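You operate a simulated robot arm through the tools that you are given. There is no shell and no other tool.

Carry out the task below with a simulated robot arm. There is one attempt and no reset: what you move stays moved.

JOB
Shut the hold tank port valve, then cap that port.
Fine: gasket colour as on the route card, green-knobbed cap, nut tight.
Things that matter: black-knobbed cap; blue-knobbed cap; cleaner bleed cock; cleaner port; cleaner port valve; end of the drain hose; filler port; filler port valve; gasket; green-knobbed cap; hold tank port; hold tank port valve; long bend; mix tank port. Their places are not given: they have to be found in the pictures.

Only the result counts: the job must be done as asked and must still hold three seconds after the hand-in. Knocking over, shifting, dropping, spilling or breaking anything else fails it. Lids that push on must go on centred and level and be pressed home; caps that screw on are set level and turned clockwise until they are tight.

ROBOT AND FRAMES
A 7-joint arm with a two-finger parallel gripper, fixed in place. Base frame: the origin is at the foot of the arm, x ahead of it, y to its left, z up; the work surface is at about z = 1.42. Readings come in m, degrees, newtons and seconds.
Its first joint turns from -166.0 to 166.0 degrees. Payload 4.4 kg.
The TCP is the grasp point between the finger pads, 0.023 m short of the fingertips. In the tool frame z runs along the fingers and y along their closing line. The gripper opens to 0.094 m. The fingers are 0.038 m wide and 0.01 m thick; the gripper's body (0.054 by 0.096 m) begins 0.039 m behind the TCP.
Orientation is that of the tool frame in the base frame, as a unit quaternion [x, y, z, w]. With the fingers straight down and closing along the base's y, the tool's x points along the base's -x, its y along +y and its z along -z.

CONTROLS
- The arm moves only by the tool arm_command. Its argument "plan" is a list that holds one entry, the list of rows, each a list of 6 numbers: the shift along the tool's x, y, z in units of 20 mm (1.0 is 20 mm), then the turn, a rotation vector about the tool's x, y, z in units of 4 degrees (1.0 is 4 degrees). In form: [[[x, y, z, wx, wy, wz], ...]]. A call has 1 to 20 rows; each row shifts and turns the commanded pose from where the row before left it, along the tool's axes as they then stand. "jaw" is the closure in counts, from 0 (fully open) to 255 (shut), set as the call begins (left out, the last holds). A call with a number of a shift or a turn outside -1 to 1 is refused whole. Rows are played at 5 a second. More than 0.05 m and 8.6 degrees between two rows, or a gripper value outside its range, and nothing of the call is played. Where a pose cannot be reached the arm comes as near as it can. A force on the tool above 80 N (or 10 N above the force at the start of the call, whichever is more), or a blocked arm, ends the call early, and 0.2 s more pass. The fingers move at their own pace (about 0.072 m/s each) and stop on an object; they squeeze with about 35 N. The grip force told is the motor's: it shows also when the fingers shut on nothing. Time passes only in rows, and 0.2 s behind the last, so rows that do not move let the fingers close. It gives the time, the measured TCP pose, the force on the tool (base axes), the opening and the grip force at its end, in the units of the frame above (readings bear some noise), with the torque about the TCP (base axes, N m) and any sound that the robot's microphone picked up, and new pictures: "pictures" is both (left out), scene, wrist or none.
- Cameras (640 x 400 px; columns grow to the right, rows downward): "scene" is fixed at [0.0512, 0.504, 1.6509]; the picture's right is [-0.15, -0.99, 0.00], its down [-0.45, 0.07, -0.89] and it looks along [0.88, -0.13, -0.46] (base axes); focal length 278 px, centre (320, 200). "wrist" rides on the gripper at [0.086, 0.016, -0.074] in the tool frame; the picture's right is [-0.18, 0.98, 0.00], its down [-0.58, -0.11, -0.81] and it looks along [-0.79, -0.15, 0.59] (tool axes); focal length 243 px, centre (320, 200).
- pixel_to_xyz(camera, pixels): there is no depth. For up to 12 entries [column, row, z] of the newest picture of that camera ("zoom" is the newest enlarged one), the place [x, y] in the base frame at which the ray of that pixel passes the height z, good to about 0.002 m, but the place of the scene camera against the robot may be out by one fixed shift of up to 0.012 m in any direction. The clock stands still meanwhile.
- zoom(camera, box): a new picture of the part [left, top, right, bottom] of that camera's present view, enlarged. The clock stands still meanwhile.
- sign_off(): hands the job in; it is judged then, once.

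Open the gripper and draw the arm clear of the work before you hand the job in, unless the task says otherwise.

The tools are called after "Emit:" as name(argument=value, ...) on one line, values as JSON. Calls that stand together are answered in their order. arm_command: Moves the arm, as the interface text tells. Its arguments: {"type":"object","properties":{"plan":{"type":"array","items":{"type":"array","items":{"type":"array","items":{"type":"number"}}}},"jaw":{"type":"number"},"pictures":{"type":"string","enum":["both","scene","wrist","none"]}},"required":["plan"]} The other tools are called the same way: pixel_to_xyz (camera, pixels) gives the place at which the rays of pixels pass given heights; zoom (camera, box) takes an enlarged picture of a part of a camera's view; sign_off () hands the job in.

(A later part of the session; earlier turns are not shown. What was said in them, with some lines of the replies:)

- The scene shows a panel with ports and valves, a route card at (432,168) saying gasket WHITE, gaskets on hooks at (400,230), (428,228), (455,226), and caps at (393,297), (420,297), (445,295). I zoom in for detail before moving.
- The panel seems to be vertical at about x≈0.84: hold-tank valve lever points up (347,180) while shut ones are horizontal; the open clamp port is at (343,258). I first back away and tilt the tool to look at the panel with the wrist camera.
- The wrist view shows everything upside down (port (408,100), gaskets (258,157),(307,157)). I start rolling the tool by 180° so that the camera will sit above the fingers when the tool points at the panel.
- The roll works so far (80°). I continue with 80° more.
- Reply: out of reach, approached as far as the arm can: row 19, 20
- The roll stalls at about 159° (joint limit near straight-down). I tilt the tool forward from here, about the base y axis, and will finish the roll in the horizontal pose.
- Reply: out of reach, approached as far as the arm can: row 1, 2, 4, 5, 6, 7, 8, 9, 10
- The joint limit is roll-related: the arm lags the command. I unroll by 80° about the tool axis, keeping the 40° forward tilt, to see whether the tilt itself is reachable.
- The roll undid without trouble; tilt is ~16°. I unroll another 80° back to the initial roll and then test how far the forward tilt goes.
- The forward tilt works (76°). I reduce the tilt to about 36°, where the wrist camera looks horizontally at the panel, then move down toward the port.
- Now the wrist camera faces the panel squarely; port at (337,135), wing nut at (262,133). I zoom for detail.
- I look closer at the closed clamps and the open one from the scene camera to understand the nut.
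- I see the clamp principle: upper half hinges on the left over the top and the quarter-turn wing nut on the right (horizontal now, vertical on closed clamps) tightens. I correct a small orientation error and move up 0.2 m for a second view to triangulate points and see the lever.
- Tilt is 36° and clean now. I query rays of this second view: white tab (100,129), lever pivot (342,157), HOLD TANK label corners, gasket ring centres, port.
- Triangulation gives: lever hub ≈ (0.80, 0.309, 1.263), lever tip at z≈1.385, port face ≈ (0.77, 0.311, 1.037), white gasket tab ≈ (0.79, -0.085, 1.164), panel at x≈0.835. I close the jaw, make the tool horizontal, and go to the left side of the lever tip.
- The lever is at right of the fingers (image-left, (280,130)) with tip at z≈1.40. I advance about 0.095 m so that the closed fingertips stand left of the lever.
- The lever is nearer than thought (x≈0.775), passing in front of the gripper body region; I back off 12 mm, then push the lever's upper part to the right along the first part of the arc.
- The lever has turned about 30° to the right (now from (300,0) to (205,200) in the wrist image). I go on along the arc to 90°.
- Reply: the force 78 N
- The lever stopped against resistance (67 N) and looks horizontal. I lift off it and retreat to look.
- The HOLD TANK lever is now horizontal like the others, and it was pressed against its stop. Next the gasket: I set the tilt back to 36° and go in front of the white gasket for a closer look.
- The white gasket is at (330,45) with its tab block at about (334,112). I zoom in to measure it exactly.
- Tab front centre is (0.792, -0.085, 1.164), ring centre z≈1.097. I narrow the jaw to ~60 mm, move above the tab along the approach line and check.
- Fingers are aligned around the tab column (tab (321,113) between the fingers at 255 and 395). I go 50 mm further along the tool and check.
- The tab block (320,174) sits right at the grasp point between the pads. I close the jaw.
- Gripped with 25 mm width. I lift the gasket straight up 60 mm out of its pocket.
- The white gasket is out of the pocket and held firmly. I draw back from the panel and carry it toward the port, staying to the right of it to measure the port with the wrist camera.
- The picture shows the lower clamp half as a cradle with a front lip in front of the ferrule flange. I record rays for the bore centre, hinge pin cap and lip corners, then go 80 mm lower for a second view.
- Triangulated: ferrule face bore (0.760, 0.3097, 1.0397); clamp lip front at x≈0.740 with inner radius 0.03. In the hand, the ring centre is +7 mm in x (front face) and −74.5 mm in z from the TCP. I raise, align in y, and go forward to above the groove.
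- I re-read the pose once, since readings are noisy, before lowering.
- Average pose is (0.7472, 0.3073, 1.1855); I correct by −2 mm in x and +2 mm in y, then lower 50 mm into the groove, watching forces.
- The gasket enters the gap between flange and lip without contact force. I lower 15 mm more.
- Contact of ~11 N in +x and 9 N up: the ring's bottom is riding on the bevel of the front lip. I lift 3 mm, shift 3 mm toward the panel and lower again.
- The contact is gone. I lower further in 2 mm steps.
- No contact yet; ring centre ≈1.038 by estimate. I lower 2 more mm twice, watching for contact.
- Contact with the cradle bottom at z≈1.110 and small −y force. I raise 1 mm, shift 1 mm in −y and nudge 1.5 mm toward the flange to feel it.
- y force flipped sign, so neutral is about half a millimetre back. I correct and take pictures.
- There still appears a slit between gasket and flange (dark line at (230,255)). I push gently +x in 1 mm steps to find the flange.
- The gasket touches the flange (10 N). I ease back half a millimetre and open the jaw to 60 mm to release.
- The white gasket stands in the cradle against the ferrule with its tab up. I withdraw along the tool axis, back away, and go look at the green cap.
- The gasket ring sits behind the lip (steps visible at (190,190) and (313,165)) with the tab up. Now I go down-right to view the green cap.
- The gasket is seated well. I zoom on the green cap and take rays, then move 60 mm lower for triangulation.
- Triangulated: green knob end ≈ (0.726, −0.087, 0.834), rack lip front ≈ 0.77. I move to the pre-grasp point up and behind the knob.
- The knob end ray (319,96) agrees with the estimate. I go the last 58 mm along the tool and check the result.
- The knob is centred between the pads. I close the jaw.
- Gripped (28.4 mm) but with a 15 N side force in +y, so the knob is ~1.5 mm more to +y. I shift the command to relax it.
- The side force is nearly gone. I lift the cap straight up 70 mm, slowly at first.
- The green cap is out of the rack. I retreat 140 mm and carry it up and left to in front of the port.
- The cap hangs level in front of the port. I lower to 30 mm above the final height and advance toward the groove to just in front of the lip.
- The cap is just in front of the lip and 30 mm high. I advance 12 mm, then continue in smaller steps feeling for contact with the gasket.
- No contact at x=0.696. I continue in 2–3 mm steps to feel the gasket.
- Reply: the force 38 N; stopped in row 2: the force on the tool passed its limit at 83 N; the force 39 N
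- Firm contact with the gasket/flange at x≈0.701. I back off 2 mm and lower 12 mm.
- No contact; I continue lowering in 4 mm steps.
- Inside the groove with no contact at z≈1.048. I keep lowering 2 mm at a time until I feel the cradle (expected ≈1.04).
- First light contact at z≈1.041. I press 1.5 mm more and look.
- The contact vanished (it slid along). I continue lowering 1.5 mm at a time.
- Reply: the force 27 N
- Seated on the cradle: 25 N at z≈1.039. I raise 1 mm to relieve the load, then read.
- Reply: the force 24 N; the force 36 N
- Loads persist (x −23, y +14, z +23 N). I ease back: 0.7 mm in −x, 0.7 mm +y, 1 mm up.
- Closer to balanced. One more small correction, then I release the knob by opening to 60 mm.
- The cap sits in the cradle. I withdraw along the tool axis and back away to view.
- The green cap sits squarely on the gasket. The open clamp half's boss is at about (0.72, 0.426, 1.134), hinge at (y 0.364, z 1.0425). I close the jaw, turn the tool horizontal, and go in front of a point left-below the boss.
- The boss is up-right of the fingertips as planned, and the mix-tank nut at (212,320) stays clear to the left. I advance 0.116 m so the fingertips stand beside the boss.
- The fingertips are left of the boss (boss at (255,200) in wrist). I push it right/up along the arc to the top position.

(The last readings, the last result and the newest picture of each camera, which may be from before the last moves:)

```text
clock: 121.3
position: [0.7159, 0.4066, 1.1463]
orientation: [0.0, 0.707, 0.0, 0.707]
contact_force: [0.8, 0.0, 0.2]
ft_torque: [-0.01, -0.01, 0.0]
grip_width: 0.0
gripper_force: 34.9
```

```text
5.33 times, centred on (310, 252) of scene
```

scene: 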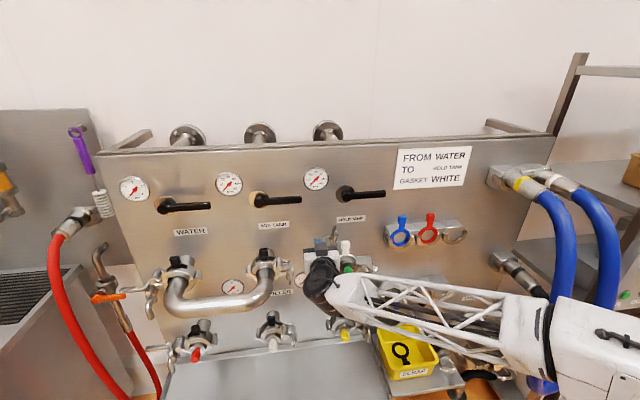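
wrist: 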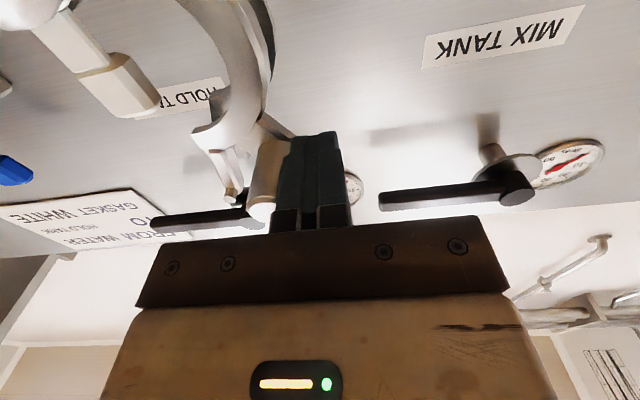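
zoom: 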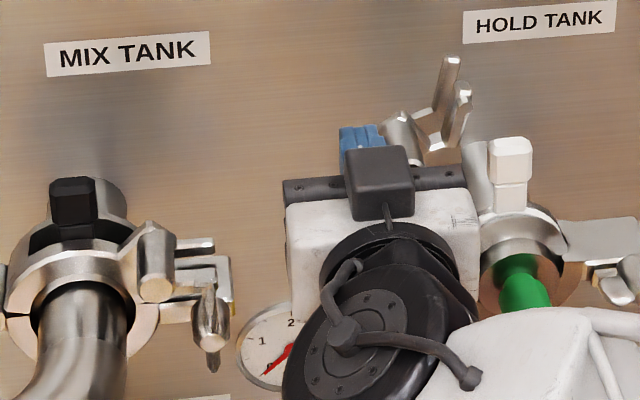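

The clamp half is swinging along (fork now up at (450,90)). I continue over the top.

Emit:
arm_command(plan=[[[-0.145, -0.5475, 0, 0, 0, 0], [-0.145, -0.5475, 0, 0, 0, 0], [-0.06, -0.4075, 0, 0, 0, 0], [-0.06, -0.4075, 0, 0, 0, 0], [0, -0.425, 0, 0, 0, 0], [0, -0.425, 0, 0, 0, 0]]])

Emit:
zoom(camera="scene", box=[270, 205, 390, 280])

```text
clock: 122.7
position: [0.7158, 0.3518, 1.1533]
orientation: [-0.001, 0.707, -0.001, 0.707]
contact_force: [-0.1, -0.5, 0.5]
ft_torque: [0.03, 0.02, 0.01]
grip_width: 0.0
gripper_force: 35.3
```

scene: 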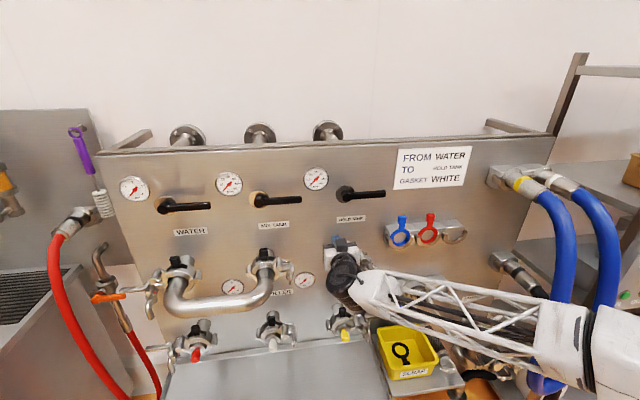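
wrist: 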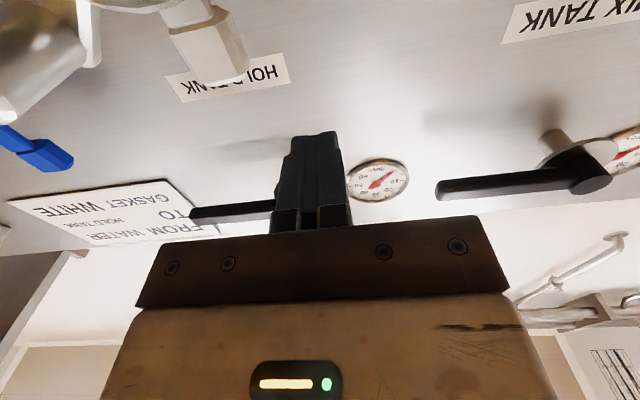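

```text
5.33 times, centred on (330, 242) of scene
```

zoom: 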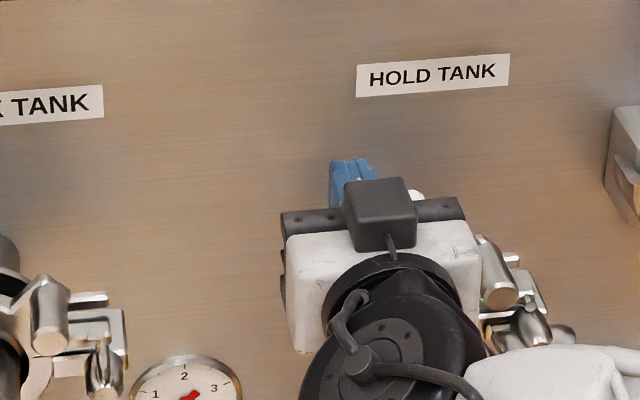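

The clamp half passed the top and fell closed by itself (boss now at right (495,275)). I retreat to check.

Emit:
arm_command(plan=[[[0, 0, -1, 0, 0, 0], [0, 0, -1, 0, 0, 0], [0, 0, -1, 0, 0, 0], [0, 0, -1, 0, 0, 0], [0, 0, -1, 0, 0, 0], [0, 0, -1, 0, 0, 0], [0, -1, -1, 0, 0, 0], [0, -1, -1, 0, 0, 0], [0, -1, 0, 0, 0, 0], [0, -1, 0, 0, 0, 0], [0, -1, 0, 0, 0, 0], [0, -1, 0, 0, 0, 0], [0, -1, 0, 0, 0, 0]]], pictures="scene")

Emit:
zoom(camera="scene", box=[310, 225, 390, 285])

```text
clock: 125.5
position: [0.5553, 0.2128, 1.157]
orientation: [0.0, 0.707, -0.002, 0.707]
contact_force: [-0.6, -0.5, 0.3]
ft_torque: [-0.04, -0.01, 0.07]
grip_width: 0.0001
gripper_force: 34.9
```

scene: 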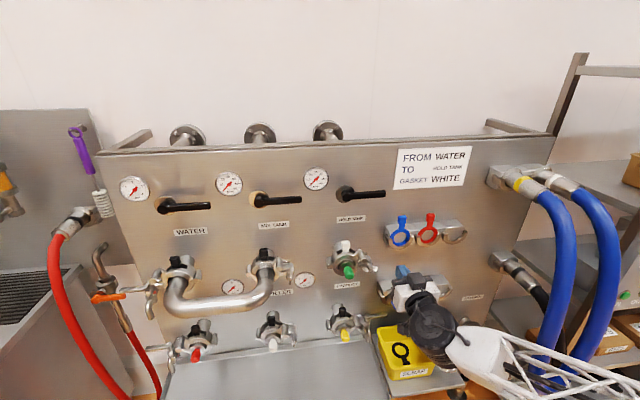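

```text
6.67 times, centred on (350, 255) of scene
```

zoom: 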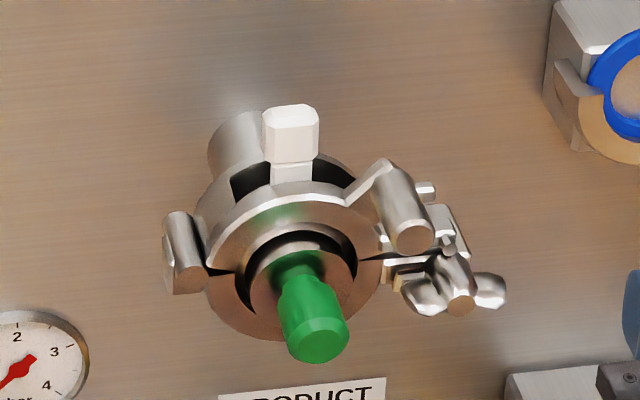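

The clamp half is closed around gasket and cap. Remaining: nut at about (0.7055, 0.2377, 1.036) with wings horizontal; it must be turned clockwise. I roll the tool by −90° so that the fingers close vertically.

Emit:
arm_command(plan=[[[0, 0, 0, 0, 0, -1], [0, 0, 0, 0, 0, -1], [0, 0, 0, 0, 0, -1], [0, 0, 0, 0, 0, -1], [0, 0, 0, 0, 0, -1], [0, 0, 0, 0, 0, -1], [0, 0, 0, 0, 0, -1], [0, 0, 0, 0, 0, -1], [0, 0, 0, 0, 0, -1], [0, 0, 0, 0, 0, -1], [0, 0, 0, 0, 0, -1], [0, 0, 0, 0, 0, -1], [0, 0, 0, 0, 0, -1], [0, 0, 0, 0, 0, -1], [0, 0, 0, 0, 0, -1], [0, 0, 0, 0, 0, -1], [0, 0, 0, 0, 0, -1], [0, 0, 0, 0, 0, -1], [0, 0, 0, 0, 0, -1], [0, 0, 0, 0, 0, -1]]], jaw=146, pictures="none")

Emit:
arm_command(plan=[[[0, 0, 0, 0, 0, -1], [0, 0, 0, 0, 0, -1], [0, 0, 0, 0, 0, -0.5]]])

```text
clock: 129.7
position: [0.5556, 0.2125, 1.1544]
orientation: [-0.454, 0.541, -0.456, 0.541]
contact_force: [0.5, 0.0, -0.4]
ft_torque: [-0.06, 0.01, -0.01]
grip_width: 0.0402
gripper_force: 0.1
```

```text
clock: 130.5
position: [0.5571, 0.2112, 1.1553]
orientation: [0.501, -0.499, 0.501, -0.499]
contact_force: [-0.1, 0.5, 0.4]
ft_torque: [0.0, -0.05, 0.0]
grip_width: 0.0402
gripper_force: 0.0
```

scene: 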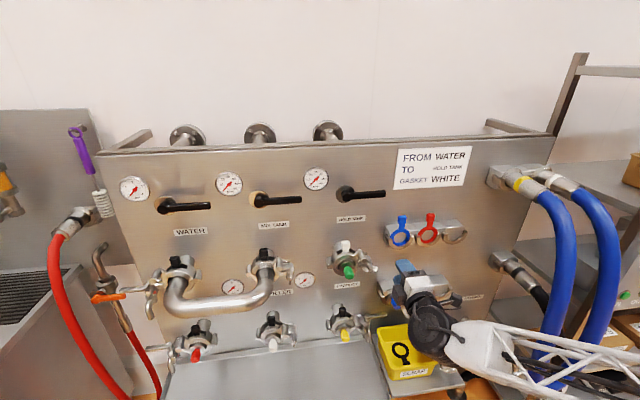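
wrist: 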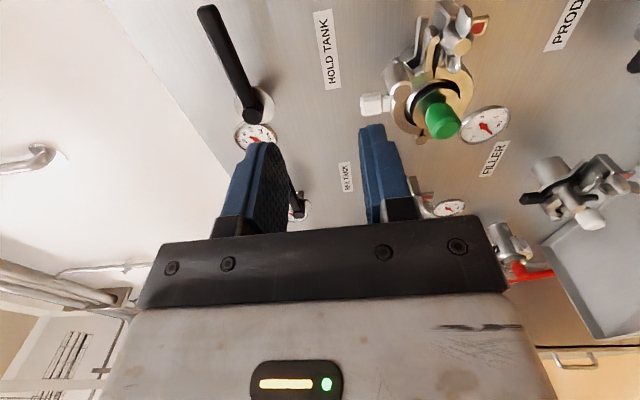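

The roll is done; the nut appears at (455,30) in the wrist image. I zoom to look at it from the right side.

Emit:
zoom(camera="wrist", box=[350, 0, 550, 150])

Emit:
zoom(camera="scene", box=[325, 235, 395, 285])

```text
2.67 times, centred on (450, 75) of wrist
```

zoom: 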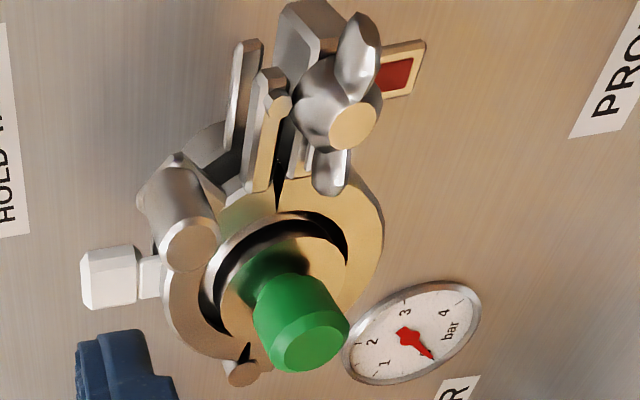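

```text
8.00 times, centred on (360, 260) of scene
```

zoom: 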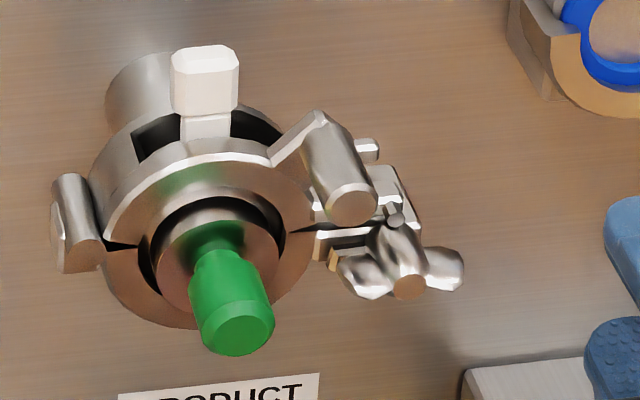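

Emit:
pixel_to_xyz(camera="wrist", pixels=[[462, 46.9, 1.05], [462, 46.9, 1.03], [464.5, 19, 1.05], [464.5, 19, 1.03], [454.5, 65, 1.05], [454.5, 65, 1.03]])

```text
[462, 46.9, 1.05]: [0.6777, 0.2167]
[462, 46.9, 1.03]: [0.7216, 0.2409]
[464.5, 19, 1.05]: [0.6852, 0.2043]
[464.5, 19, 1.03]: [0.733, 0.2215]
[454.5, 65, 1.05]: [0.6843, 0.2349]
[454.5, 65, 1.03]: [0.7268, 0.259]
```

Nut axis ≈ (y 0.236, z 1.034), hub end x≈0.711, right wing centred at y≈0.218, x≈0.722. I go to 70 mm in front of the right wing with fingers above and below it.

Emit:
arm_command(plan=[[[0.04, 0.864, 0.593, 0, 0, 0], [0.04, 0.864, 0.593, 0, 0, 0], [0.04, 0.864, 0.593, 0, 0, 0], [0.04, 0.864, 0.593, 0, 0, 0], [0.04, 0.864, 0.593, 0, 0, 0], [0.04, 0.864, 0.593, 0, 0, 0], [0.04, 0.864, 0.593, 0, 0, 0]]])

Emit:
zoom(camera="wrist", box=[220, 0, 460, 150])

Emit:
zoom(camera="scene", box=[325, 235, 395, 285])

```text
clock: 132.1
position: [0.6391, 0.2067, 1.0334]
orientation: [0.5, -0.5, 0.501, -0.499]
contact_force: [1.0, 0.2, -0.6]
ft_torque: [0.01, 0.0, 0.0]
grip_width: 0.0404
gripper_force: 0.0
```

scene: 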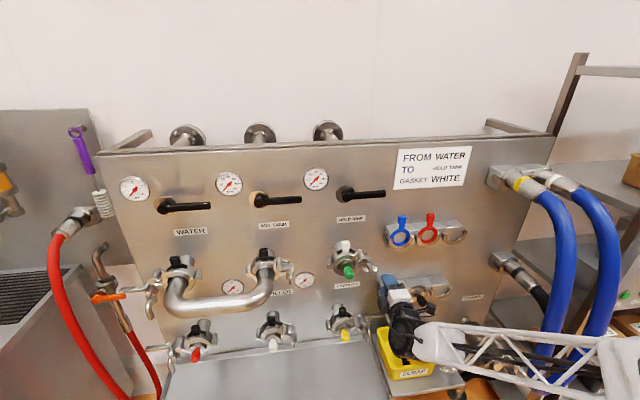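
wrist: 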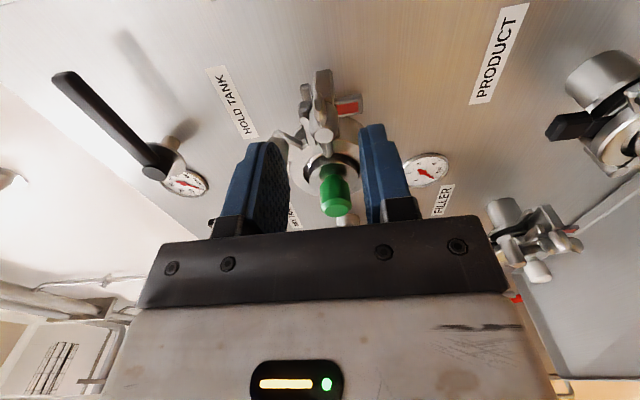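

```text
2.67 times, centred on (340, 75) of wrist
```

zoom: 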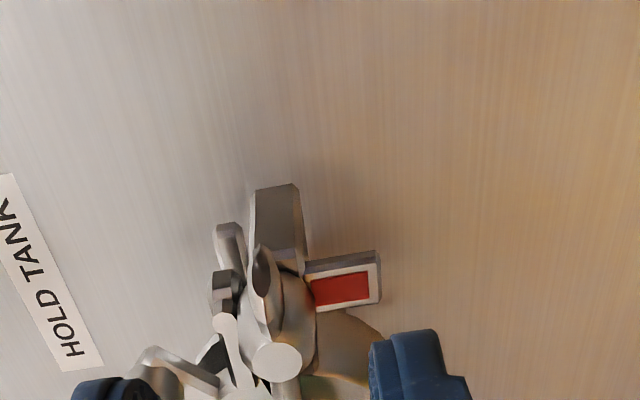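

```text
8.00 times, centred on (360, 260) of scene
```

zoom: 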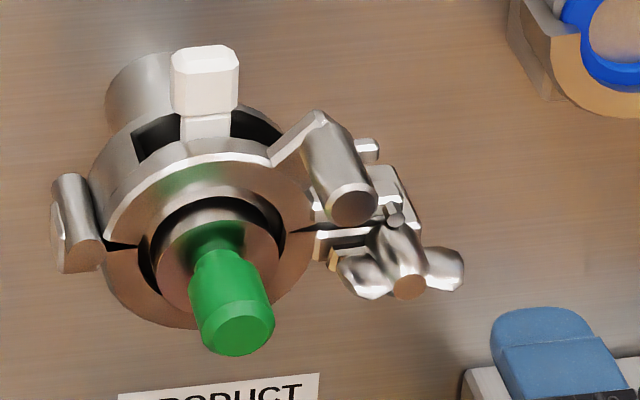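

Aligned: the nut lies between the two finger columns (hub end (324,136)). I advance 60 mm, then look again.

Emit:
arm_command(plan=[[[0, 0, 1, 0, 0, 0], [0, 0, 1, 0, 0, 0], [0, 0, 0.75, 0, 0, 0]]])

Emit:
zoom(camera="wrist", box=[200, 90, 440, 240])

Emit:
zoom(camera="scene", box=[325, 235, 395, 285])

```text
clock: 132.9
position: [0.6933, 0.2065, 1.035]
orientation: [0.5, -0.499, 0.501, -0.499]
contact_force: [0.5, -1.0, 0.2]
ft_torque: [-0.04, -0.02, 0.02]
grip_width: 0.04
gripper_force: 0.1
```

scene: 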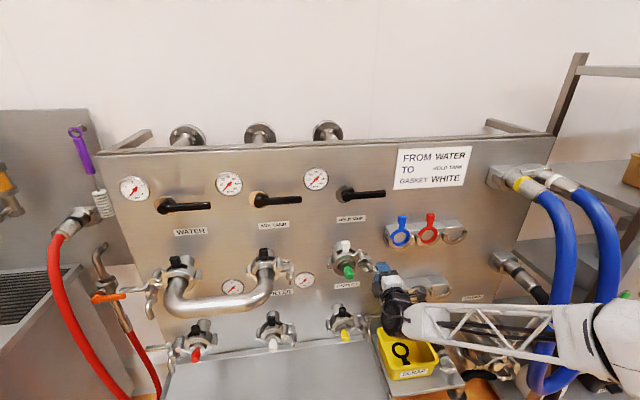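
wrist: 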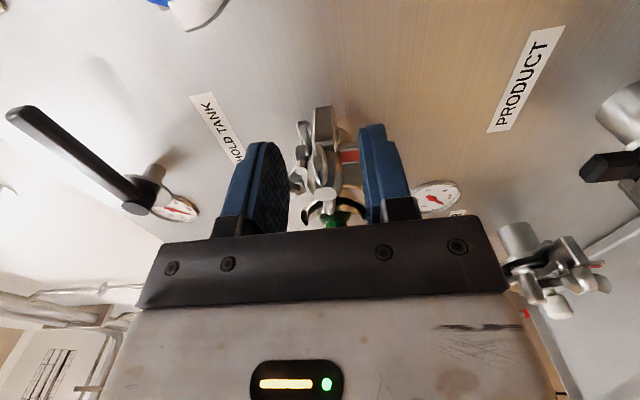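

```text
2.67 times, centred on (320, 165) of wrist
```

zoom: 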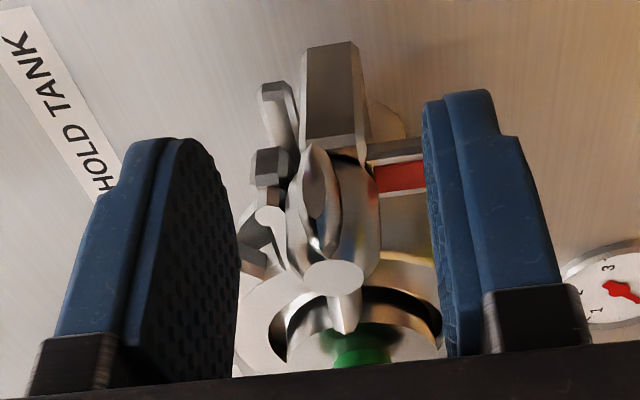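

```text
8.00 times, centred on (360, 260) of scene
```

zoom: 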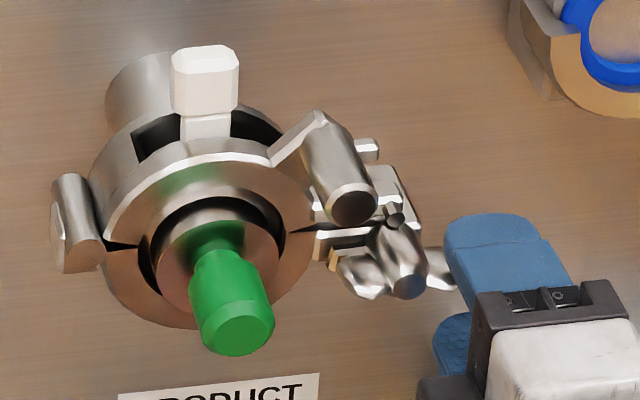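

The right wing lies between the pads. I advance 14 mm more and close the jaw on the wing.

Emit:
arm_command(plan=[[[0, 0, 0.7, 0, 0, 0]]], pictures="none")

Emit:
arm_command(plan=[[[0, 0, 0, 0, 0, 0], [0, 0, 0, 0, 0, 0], [0, 0, 0, 0, 0, 0], [0, 0, 0, 0, 0, 0]]], jaw=255)

Emit:
zoom(camera="wrist", box=[200, 90, 440, 240])

Emit:
zoom(camera="scene", box=[325, 235, 395, 285])

```text
clock: 133.3
position: [0.7066, 0.2063, 1.0328]
orientation: [0.5, -0.499, 0.502, -0.499]
contact_force: [0.4, -0.3, -1.0]
ft_torque: [0.0, -0.02, 0.01]
grip_width: 0.0399
gripper_force: 0.0
```

```text
clock: 134.3
position: [0.7078, 0.2062, 1.0364]
orientation: [0.499, -0.5, 0.502, -0.499]
contact_force: [-4.4, 1.5, 31.8]
ft_torque: [0.94, 0.18, 0.0]
grip_width: 0.009
gripper_force: 44.8
```

scene: 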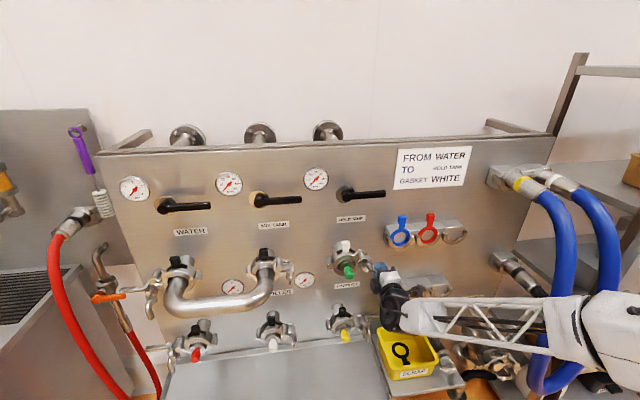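
wrist: 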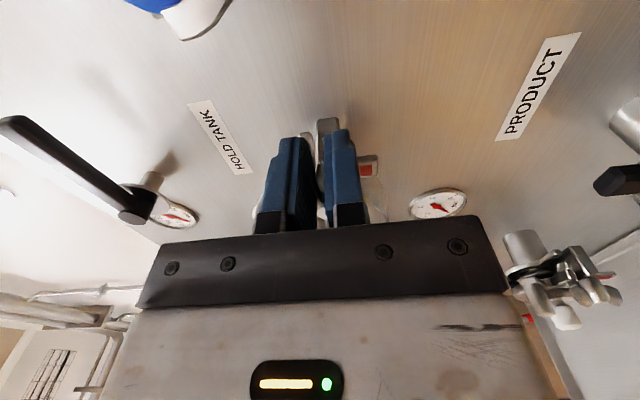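

```text
2.67 times, centred on (320, 165) of wrist
```

zoom: 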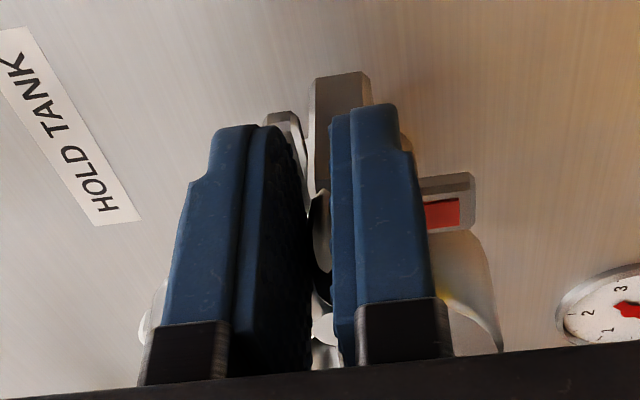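

```text
8.00 times, centred on (360, 260) of scene
```

zoom: 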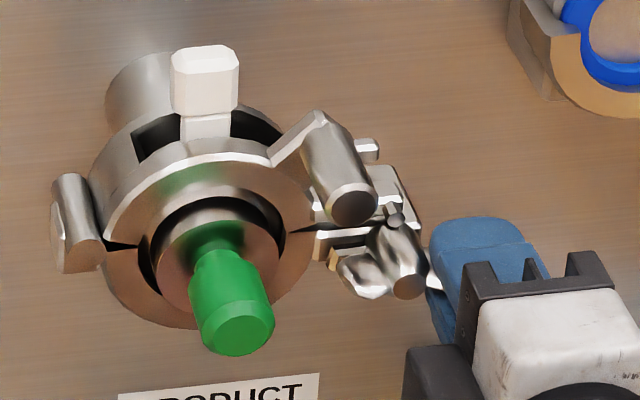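

Wing gripped (9 mm thick), with 32 N upward: nut axis is ~3 mm higher than assumed. I shift the command up 3 mm to relax.

Emit:
arm_command(plan=[[[0, -0.15, 0, 0, 0, 0], [0, 0, 0, 0, 0, 0]]], pictures="none")

```text
clock: 134.9
position: [0.7071, 0.2063, 1.036]
orientation: [-0.501, 0.501, -0.5, 0.498]
contact_force: [16.2, 5.0, 4.7]
ft_torque: [0.14, -0.53, -0.11]
grip_width: 0.009
gripper_force: 45.1
```

Forces are small now. I orbit the tool clockwise about the nut axis (30 mm left of the TCP) by 20° and check torque.

Emit:
arm_command(plan=[[[-0.0037, 0.1047, 0, 0, 0, 1], [-0.0037, 0.1047, 0, 0, 0, 1], [-0.0037, 0.1047, 0, 0, 0, 1], [-0.0037, 0.1047, 0, 0, 0, 1], [-0.0037, 0.1047, 0, 0, 0, 1]]], pictures="scene")

Emit:
zoom(camera="scene", box=[325, 235, 395, 285])

```text
clock: 136.1
position: [0.7083, 0.2081, 1.0272]
orientation: [-0.406, 0.579, -0.406, 0.579]
contact_force: [-33.8, 12.2, 4.9]
ft_torque: [-0.01, -0.28, 0.53]
grip_width: 0.0089
gripper_force: 45.1
```

scene: 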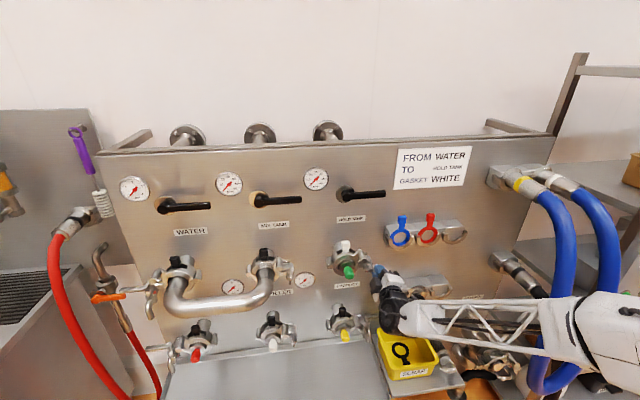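

```text
8.00 times, centred on (360, 260) of scene
```

zoom: 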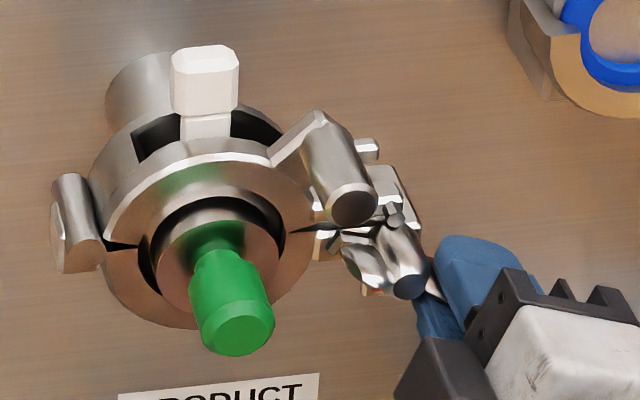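

The nut turned 20° with the wing. I continue, easing 2 mm back in x to relieve the −34 N there.

Emit:
arm_command(plan=[[[0, 0, -0.1, 0, 0, 0], [-0.0037, 0.1047, 0, 0, 0, 1], [-0.0037, 0.1047, 0, 0, 0, 1], [-0.0037, 0.1047, 0, 0, 0, 1], [-0.0037, 0.1047, 0, 0, 0, 1], [-0.0037, 0.1047, 0, 0, 0, 1]]], pictures="scene")

Emit:
zoom(camera="scene", box=[325, 235, 395, 285])

```text
clock: 137.5
position: [0.7055, 0.2134, 1.0163]
orientation: [-0.299, 0.641, -0.3, 0.64]
contact_force: [20.4, -8.0, -8.2]
ft_torque: [-0.07, 0.85, -0.48]
grip_width: 0.0091
gripper_force: 45.1
```

scene: 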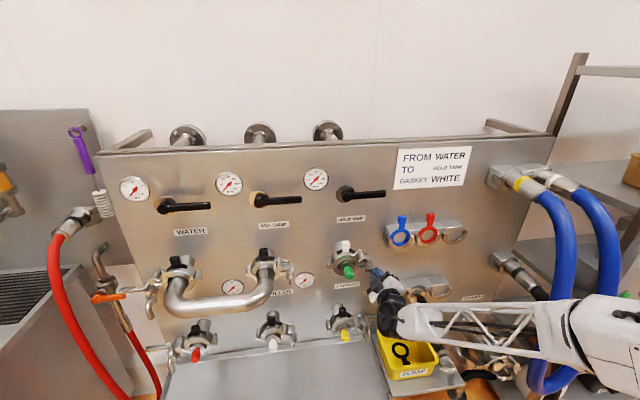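

```text
8.00 times, centred on (360, 260) of scene
```

zoom: 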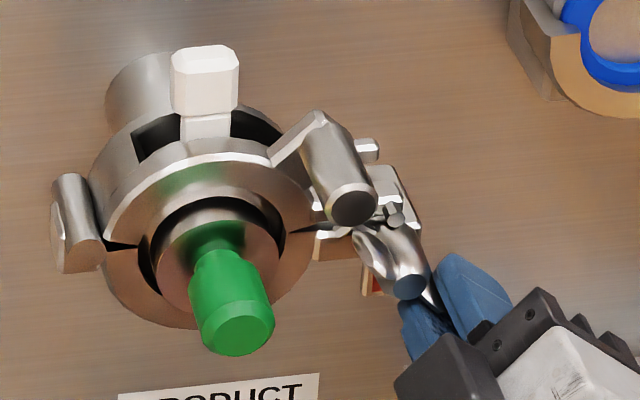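

40° turned, low torque. I continue 24°.

Emit:
arm_command(plan=[[[-0.0037, 0.1047, 0.02, 0, 0, 1], [-0.0037, 0.1047, 0.02, 0, 0, 1], [-0.0037, 0.1047, 0, 0, 0, 1], [-0.0037, 0.1047, 0, 0, 0, 1], [-0.0037, 0.1047, 0, 0, 0, 1], [-0.0037, 0.1047, 0, 0, 0, 1]]], pictures="scene")

Emit:
zoom(camera="scene", box=[325, 235, 395, 285])

```text
clock: 138.9
position: [0.7066, 0.222, 1.0099]
orientation: [-0.16, 0.689, -0.16, 0.688]
contact_force: [-26.8, -20.5, -17.2]
ft_torque: [0.29, 0.02, 0.06]
grip_width: 0.0088
gripper_force: 45.0
```

scene: 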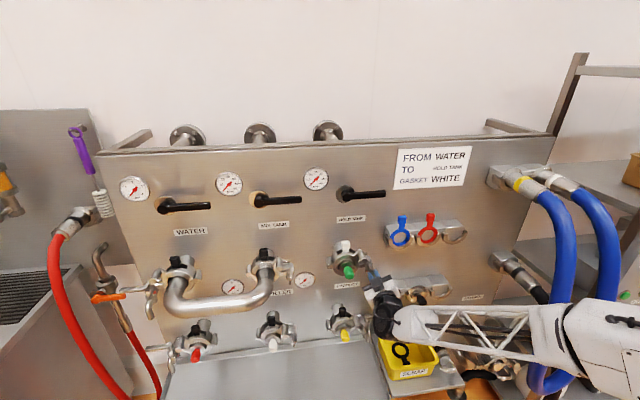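

```text
8.00 times, centred on (360, 260) of scene
```

zoom: 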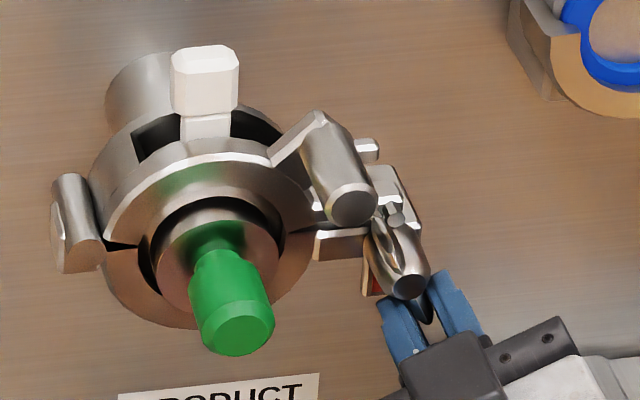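

64° turned. I continue 24° more, easing 1 mm back in x.

Emit:
arm_command(plan=[[[-0.0037, 0.1047, -0.05, 0, 0, 1], [-0.0037, 0.1047, 0, 0, 0, 1], [-0.0037, 0.1047, 0, 0, 0, 1], [-0.0037, 0.1047, 0, 0, 0, 1], [-0.0037, 0.1047, 0, 0, 0, 1], [-0.0037, 0.1047, 0, 0, 0, 1]]], pictures="scene")

Emit:
zoom(camera="scene", box=[325, 235, 395, 285])

```text
clock: 140.3
position: [0.7052, 0.2347, 1.0069]
orientation: [-0.014, 0.707, -0.013, 0.707]
contact_force: [22.9, -12.6, -24.1]
ft_torque: [0.36, 0.07, 0.2]
grip_width: 0.0087
gripper_force: 45.4
```

scene: 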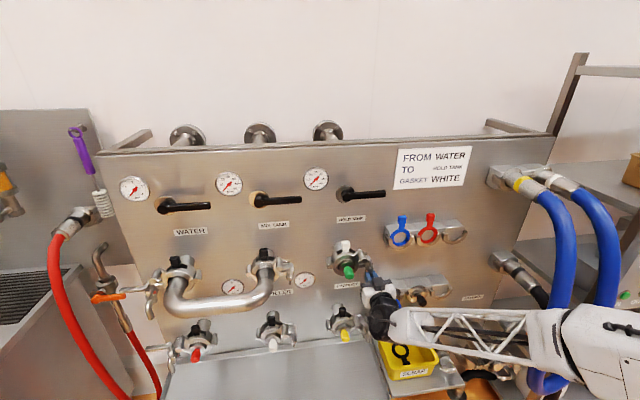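

```text
8.00 times, centred on (360, 260) of scene
```

zoom: 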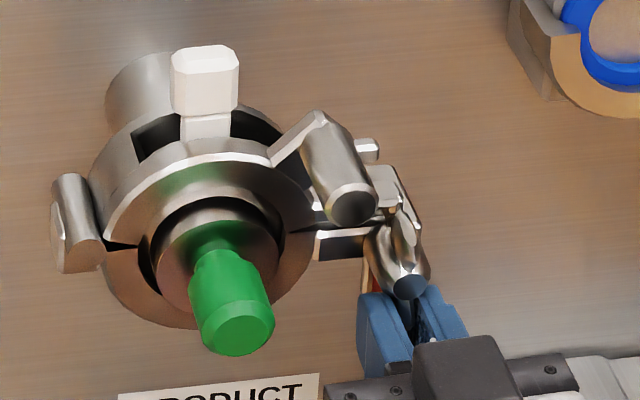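

88° turned, still almost no torque about the nut axis. I go on 12° to look for the stop.

Emit:
arm_command(plan=[[[-0.0037, 0.1047, 0.03, 0, 0, 1], [-0.0037, 0.1047, 0, 0, 0, 1], [-0.0037, 0.1047, 0, 0, 0, 1]]], pictures="scene")

Emit:
zoom(camera="scene", box=[325, 235, 395, 285])

```text
clock: 141.1
position: [0.7056, 0.238, 1.0074]
orientation: [0.062, 0.704, 0.056, 0.705]
contact_force: [-9.5, -30.0, 4.4]
ft_torque: [-0.36, -0.63, 0.47]
grip_width: 0.011
gripper_force: 45.2
stopped in row 3: the force on the tool passed its limit at 85 N (the readings are from after the stop); the commanded pose is now the measured one
```

scene: 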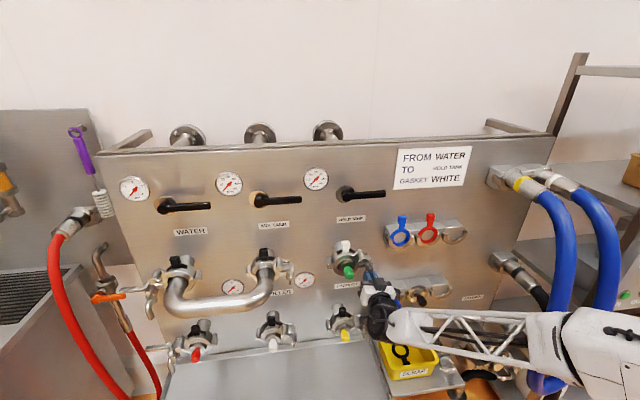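

```text
8.00 times, centred on (360, 260) of scene
```

zoom: 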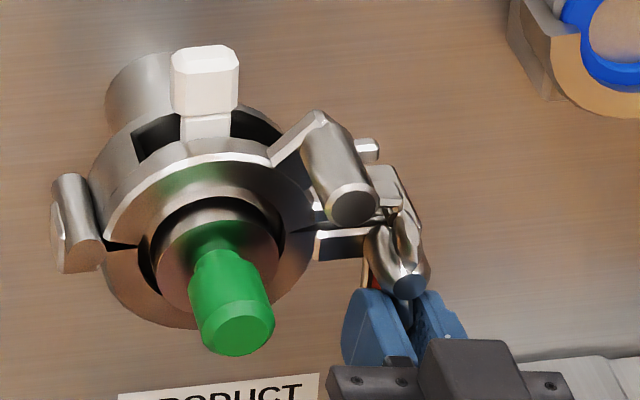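

The nut hit its stop at the quarter turn (force peaked at 85 N, wings now vertical like the other clamps). I open the jaw and retreat straight back.

Emit:
arm_command(plan=[[[0, 0, 0, 0, 0, 0], [0, 0, 0, 0, 0, 0], [0, 0, 0, 0, 0, 0]]], jaw=146, pictures="none")

Emit:
arm_command(plan=[[[0, 0, -0.5, 0, 0, 0], [0, 0, -1, 0, 0, 0], [0, 0, -1, 0, 0, 0], [0, 0, -1, 0, 0, 0], [0, 0, -1, 0, 0, 0], [0, 0, -1, 0, 0, 0], [0, -1, -1, 0, 0, 0], [0, -1, -1, 0, 0, 0], [0, -1, 0, 0, 0, 0], [0, -1, 0, 0, 0, 0], [0, -1, 0, 0, 0, 0]]])

Emit:
zoom(camera="scene", box=[325, 235, 395, 285])

```text
clock: 141.9
position: [0.7067, 0.2385, 1.0071]
orientation: [0.06, 0.704, 0.058, 0.705]
contact_force: [-0.6, -0.3, -0.2]
ft_torque: [0.0, 0.0, -0.02]
grip_width: 0.0401
gripper_force: 0.2
```

```text
clock: 144.3
position: [0.5562, 0.1397, 0.9925]
orientation: [0.061, 0.704, 0.057, 0.705]
contact_force: [-0.7, -0.4, -0.6]
ft_torque: [-0.03, -0.02, -0.03]
grip_width: 0.0402
gripper_force: 0.0
```

scene: 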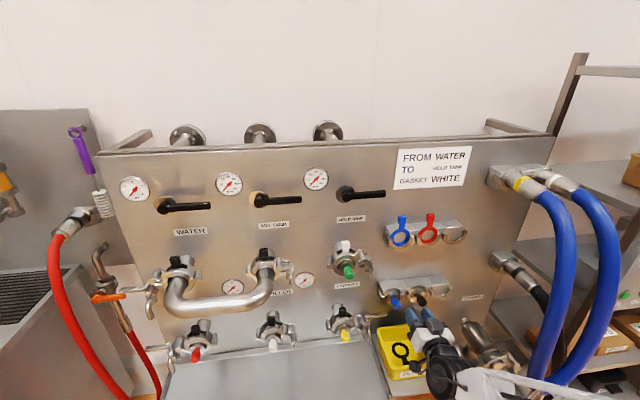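
wrist: 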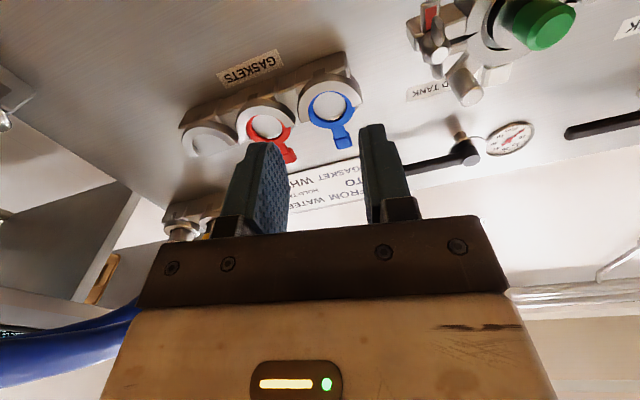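

```text
8.00 times, centred on (360, 260) of scene
```

zoom: 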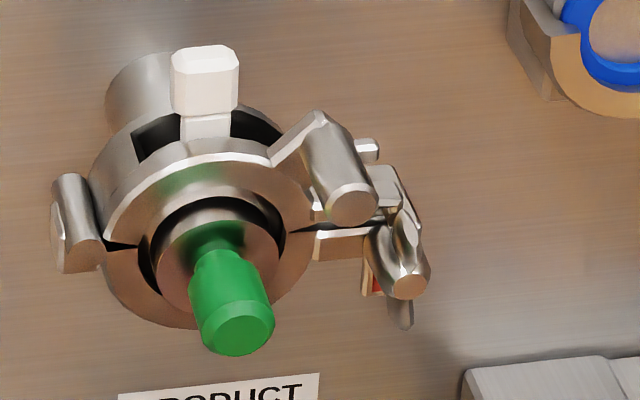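

Wings are vertical now. I compare with the mix-tank clamp and view the nut in the wrist camera.

Emit:
zoom(camera="scene", box=[240, 240, 310, 290])

Emit:
zoom(camera="wrist", box=[380, 0, 600, 130])

Emit:
zoom(camera="scene", box=[250, 300, 320, 350])

```text
8.00 times, centred on (275, 265) of scene
```

zoom: 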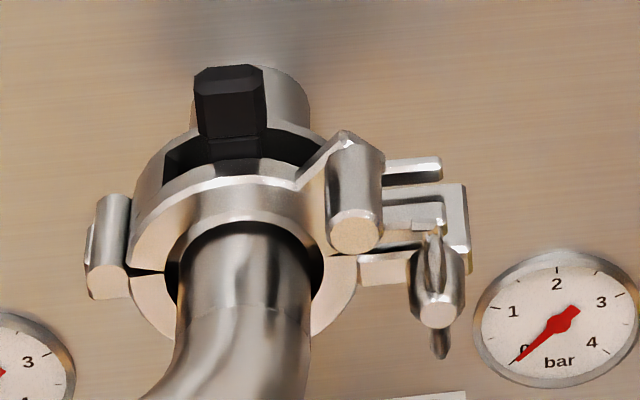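

```text
2.91 times, centred on (490, 65) of wrist
```

zoom: 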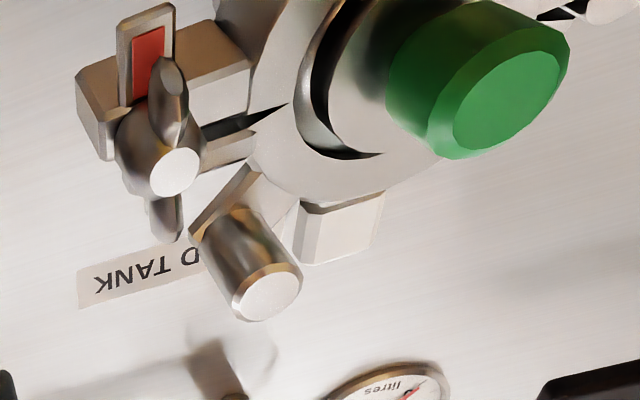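

```text
8.00 times, centred on (285, 325) of scene
```

zoom: 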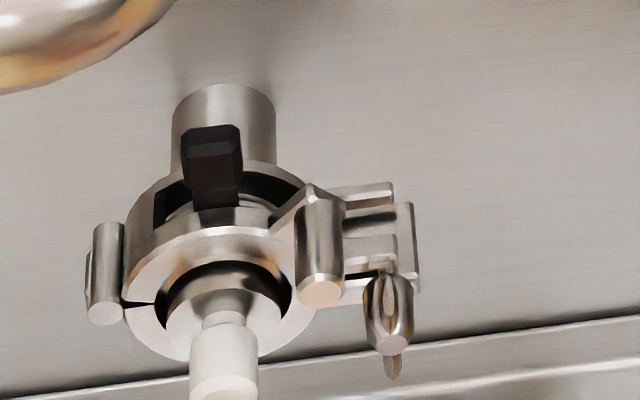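

I compare the gap between the clamp halves at the nut side for mine and the others.

Emit:
zoom(camera="scene", box=[355, 245, 387, 280])

Emit:
zoom(camera="scene", box=[270, 250, 302, 285])

Emit:
zoom(camera="scene", box=[275, 315, 307, 350])

Emit:
zoom(camera="scene", box=[345, 305, 377, 340])

```text
11.43 times, centred on (371, 262) of scene
```

zoom: 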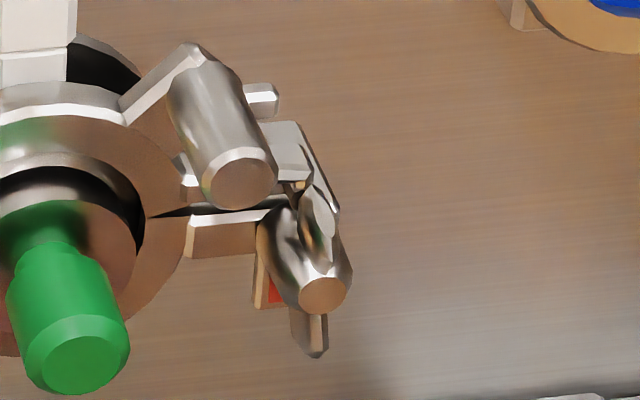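

```text
11.43 times, centred on (286, 268) of scene
```

zoom: 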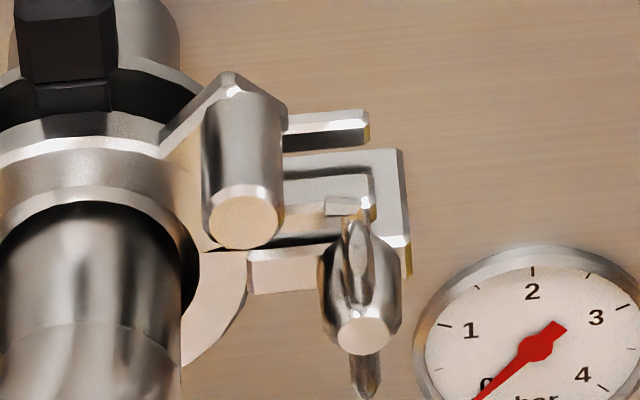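

```text
11.43 times, centred on (291, 332) of scene
```

zoom: 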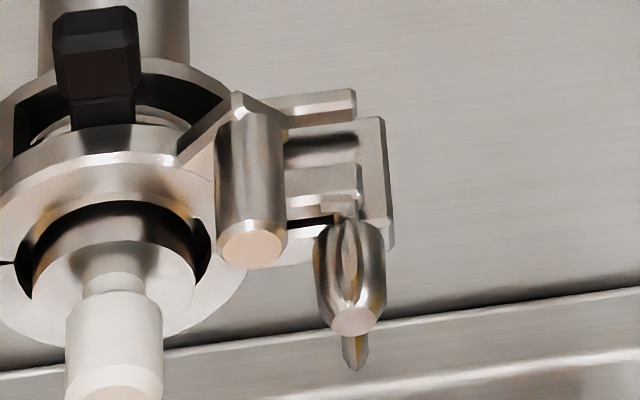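

```text
11.43 times, centred on (361, 322) of scene
```

zoom: 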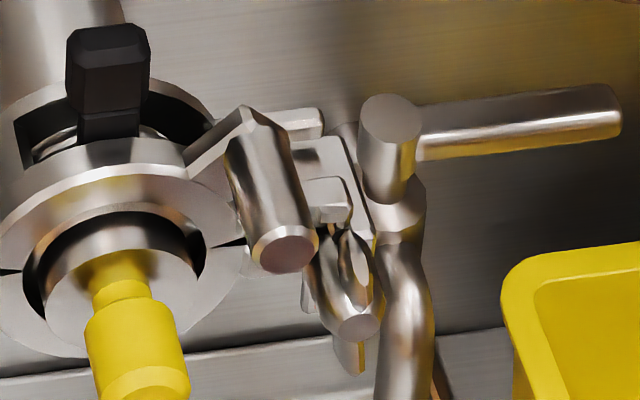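

My clamp and nut now look the same as the other closed clamps (wings vertical, halves together). I open the gripper fully and draw the arm further back from the work.

Emit:
arm_command(plan=[[[0, 0, -1, 0, 0, 0], [0, 0, -1, 0, 0, 0], [0, 0, -1, 0, 0, 0], [0, 0, -1, 0, 0, 0], [-1, 0, 0, 0, 0, 0], [-1, 0, 0, 0, 0, 0], [-1, 0, 0, 0, 0, 0], [-1, 0, 0, 0, 0, 0], [-1, 0, 0, 0, 0, 0], [-1, 0, 0, 0, 0, 0]]], jaw=0)

Emit:
zoom(camera="scene", box=[280, 160, 440, 290])

Emit:
zoom(camera="wrist", box=[300, 0, 640, 200])

```text
clock: 146.5
position: [0.4749, 0.1219, 1.1089]
orientation: [0.061, 0.704, 0.057, 0.705]
contact_force: [-0.3, 0.8, 0.5]
ft_torque: [0.0, 0.0, 0.0]
grip_width: 0.094
gripper_force: 0.0
```

scene: 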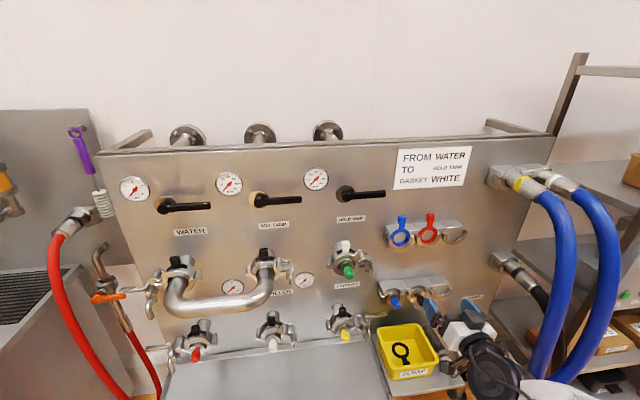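
wrist: 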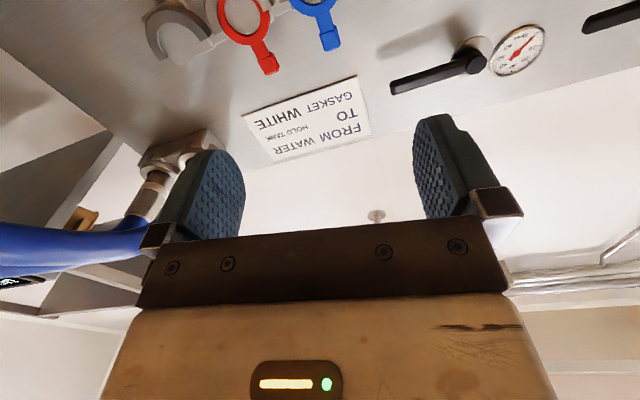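

```text
3.08 times, centred on (360, 225) of scene
```

zoom: 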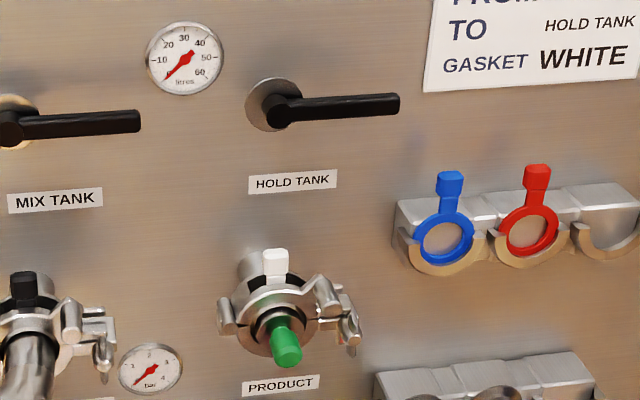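

```text
1.88 times, centred on (470, 100) of wrist
```

zoom: 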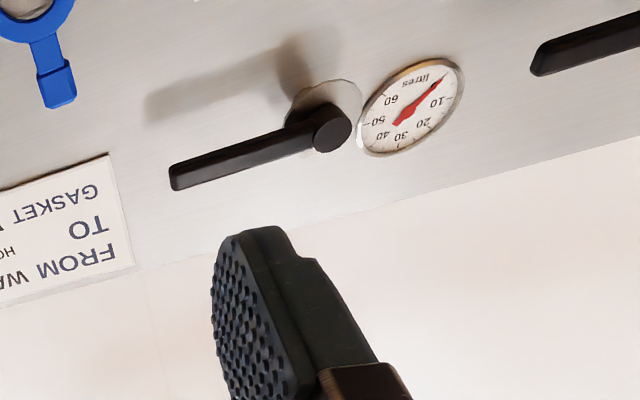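

The lever is shut, the white gasket and green cap are in the closed clamp, the nut is at its stop, and the arm is clear with the gripper open. I hand the job in.

Emit:
sign_off()

```text
The job is handed in.
```

The hold tank port valve is shut and the port is capped. I handed the job in with the gripper open and the arm drawn clear. I don't have the result of the judging.

- **Valve:** I turned the lever a quarter turn clockwise until it stopped. It now lies level like the other shut valves.
- **Gasket and cap:** The white gasket named on the route card is seated on the port with its tab up. The green-knobbed cap sits squarely against it.
- **Clamp and nut:** The upper clamp half is closed over the cap, having fallen shut on its own once pushed past the top. I turned the nut clockwise until it stopped, after about a quarter turn. At the stop the force on the tool peaked at 85 N. Its wings now stand vertical, like those on the other closed clamps.

I judged the nut tight by that hard stop and by its match to the other clamps. There was no torque figure to check it against. The pictures show nothing else moved or dropped.
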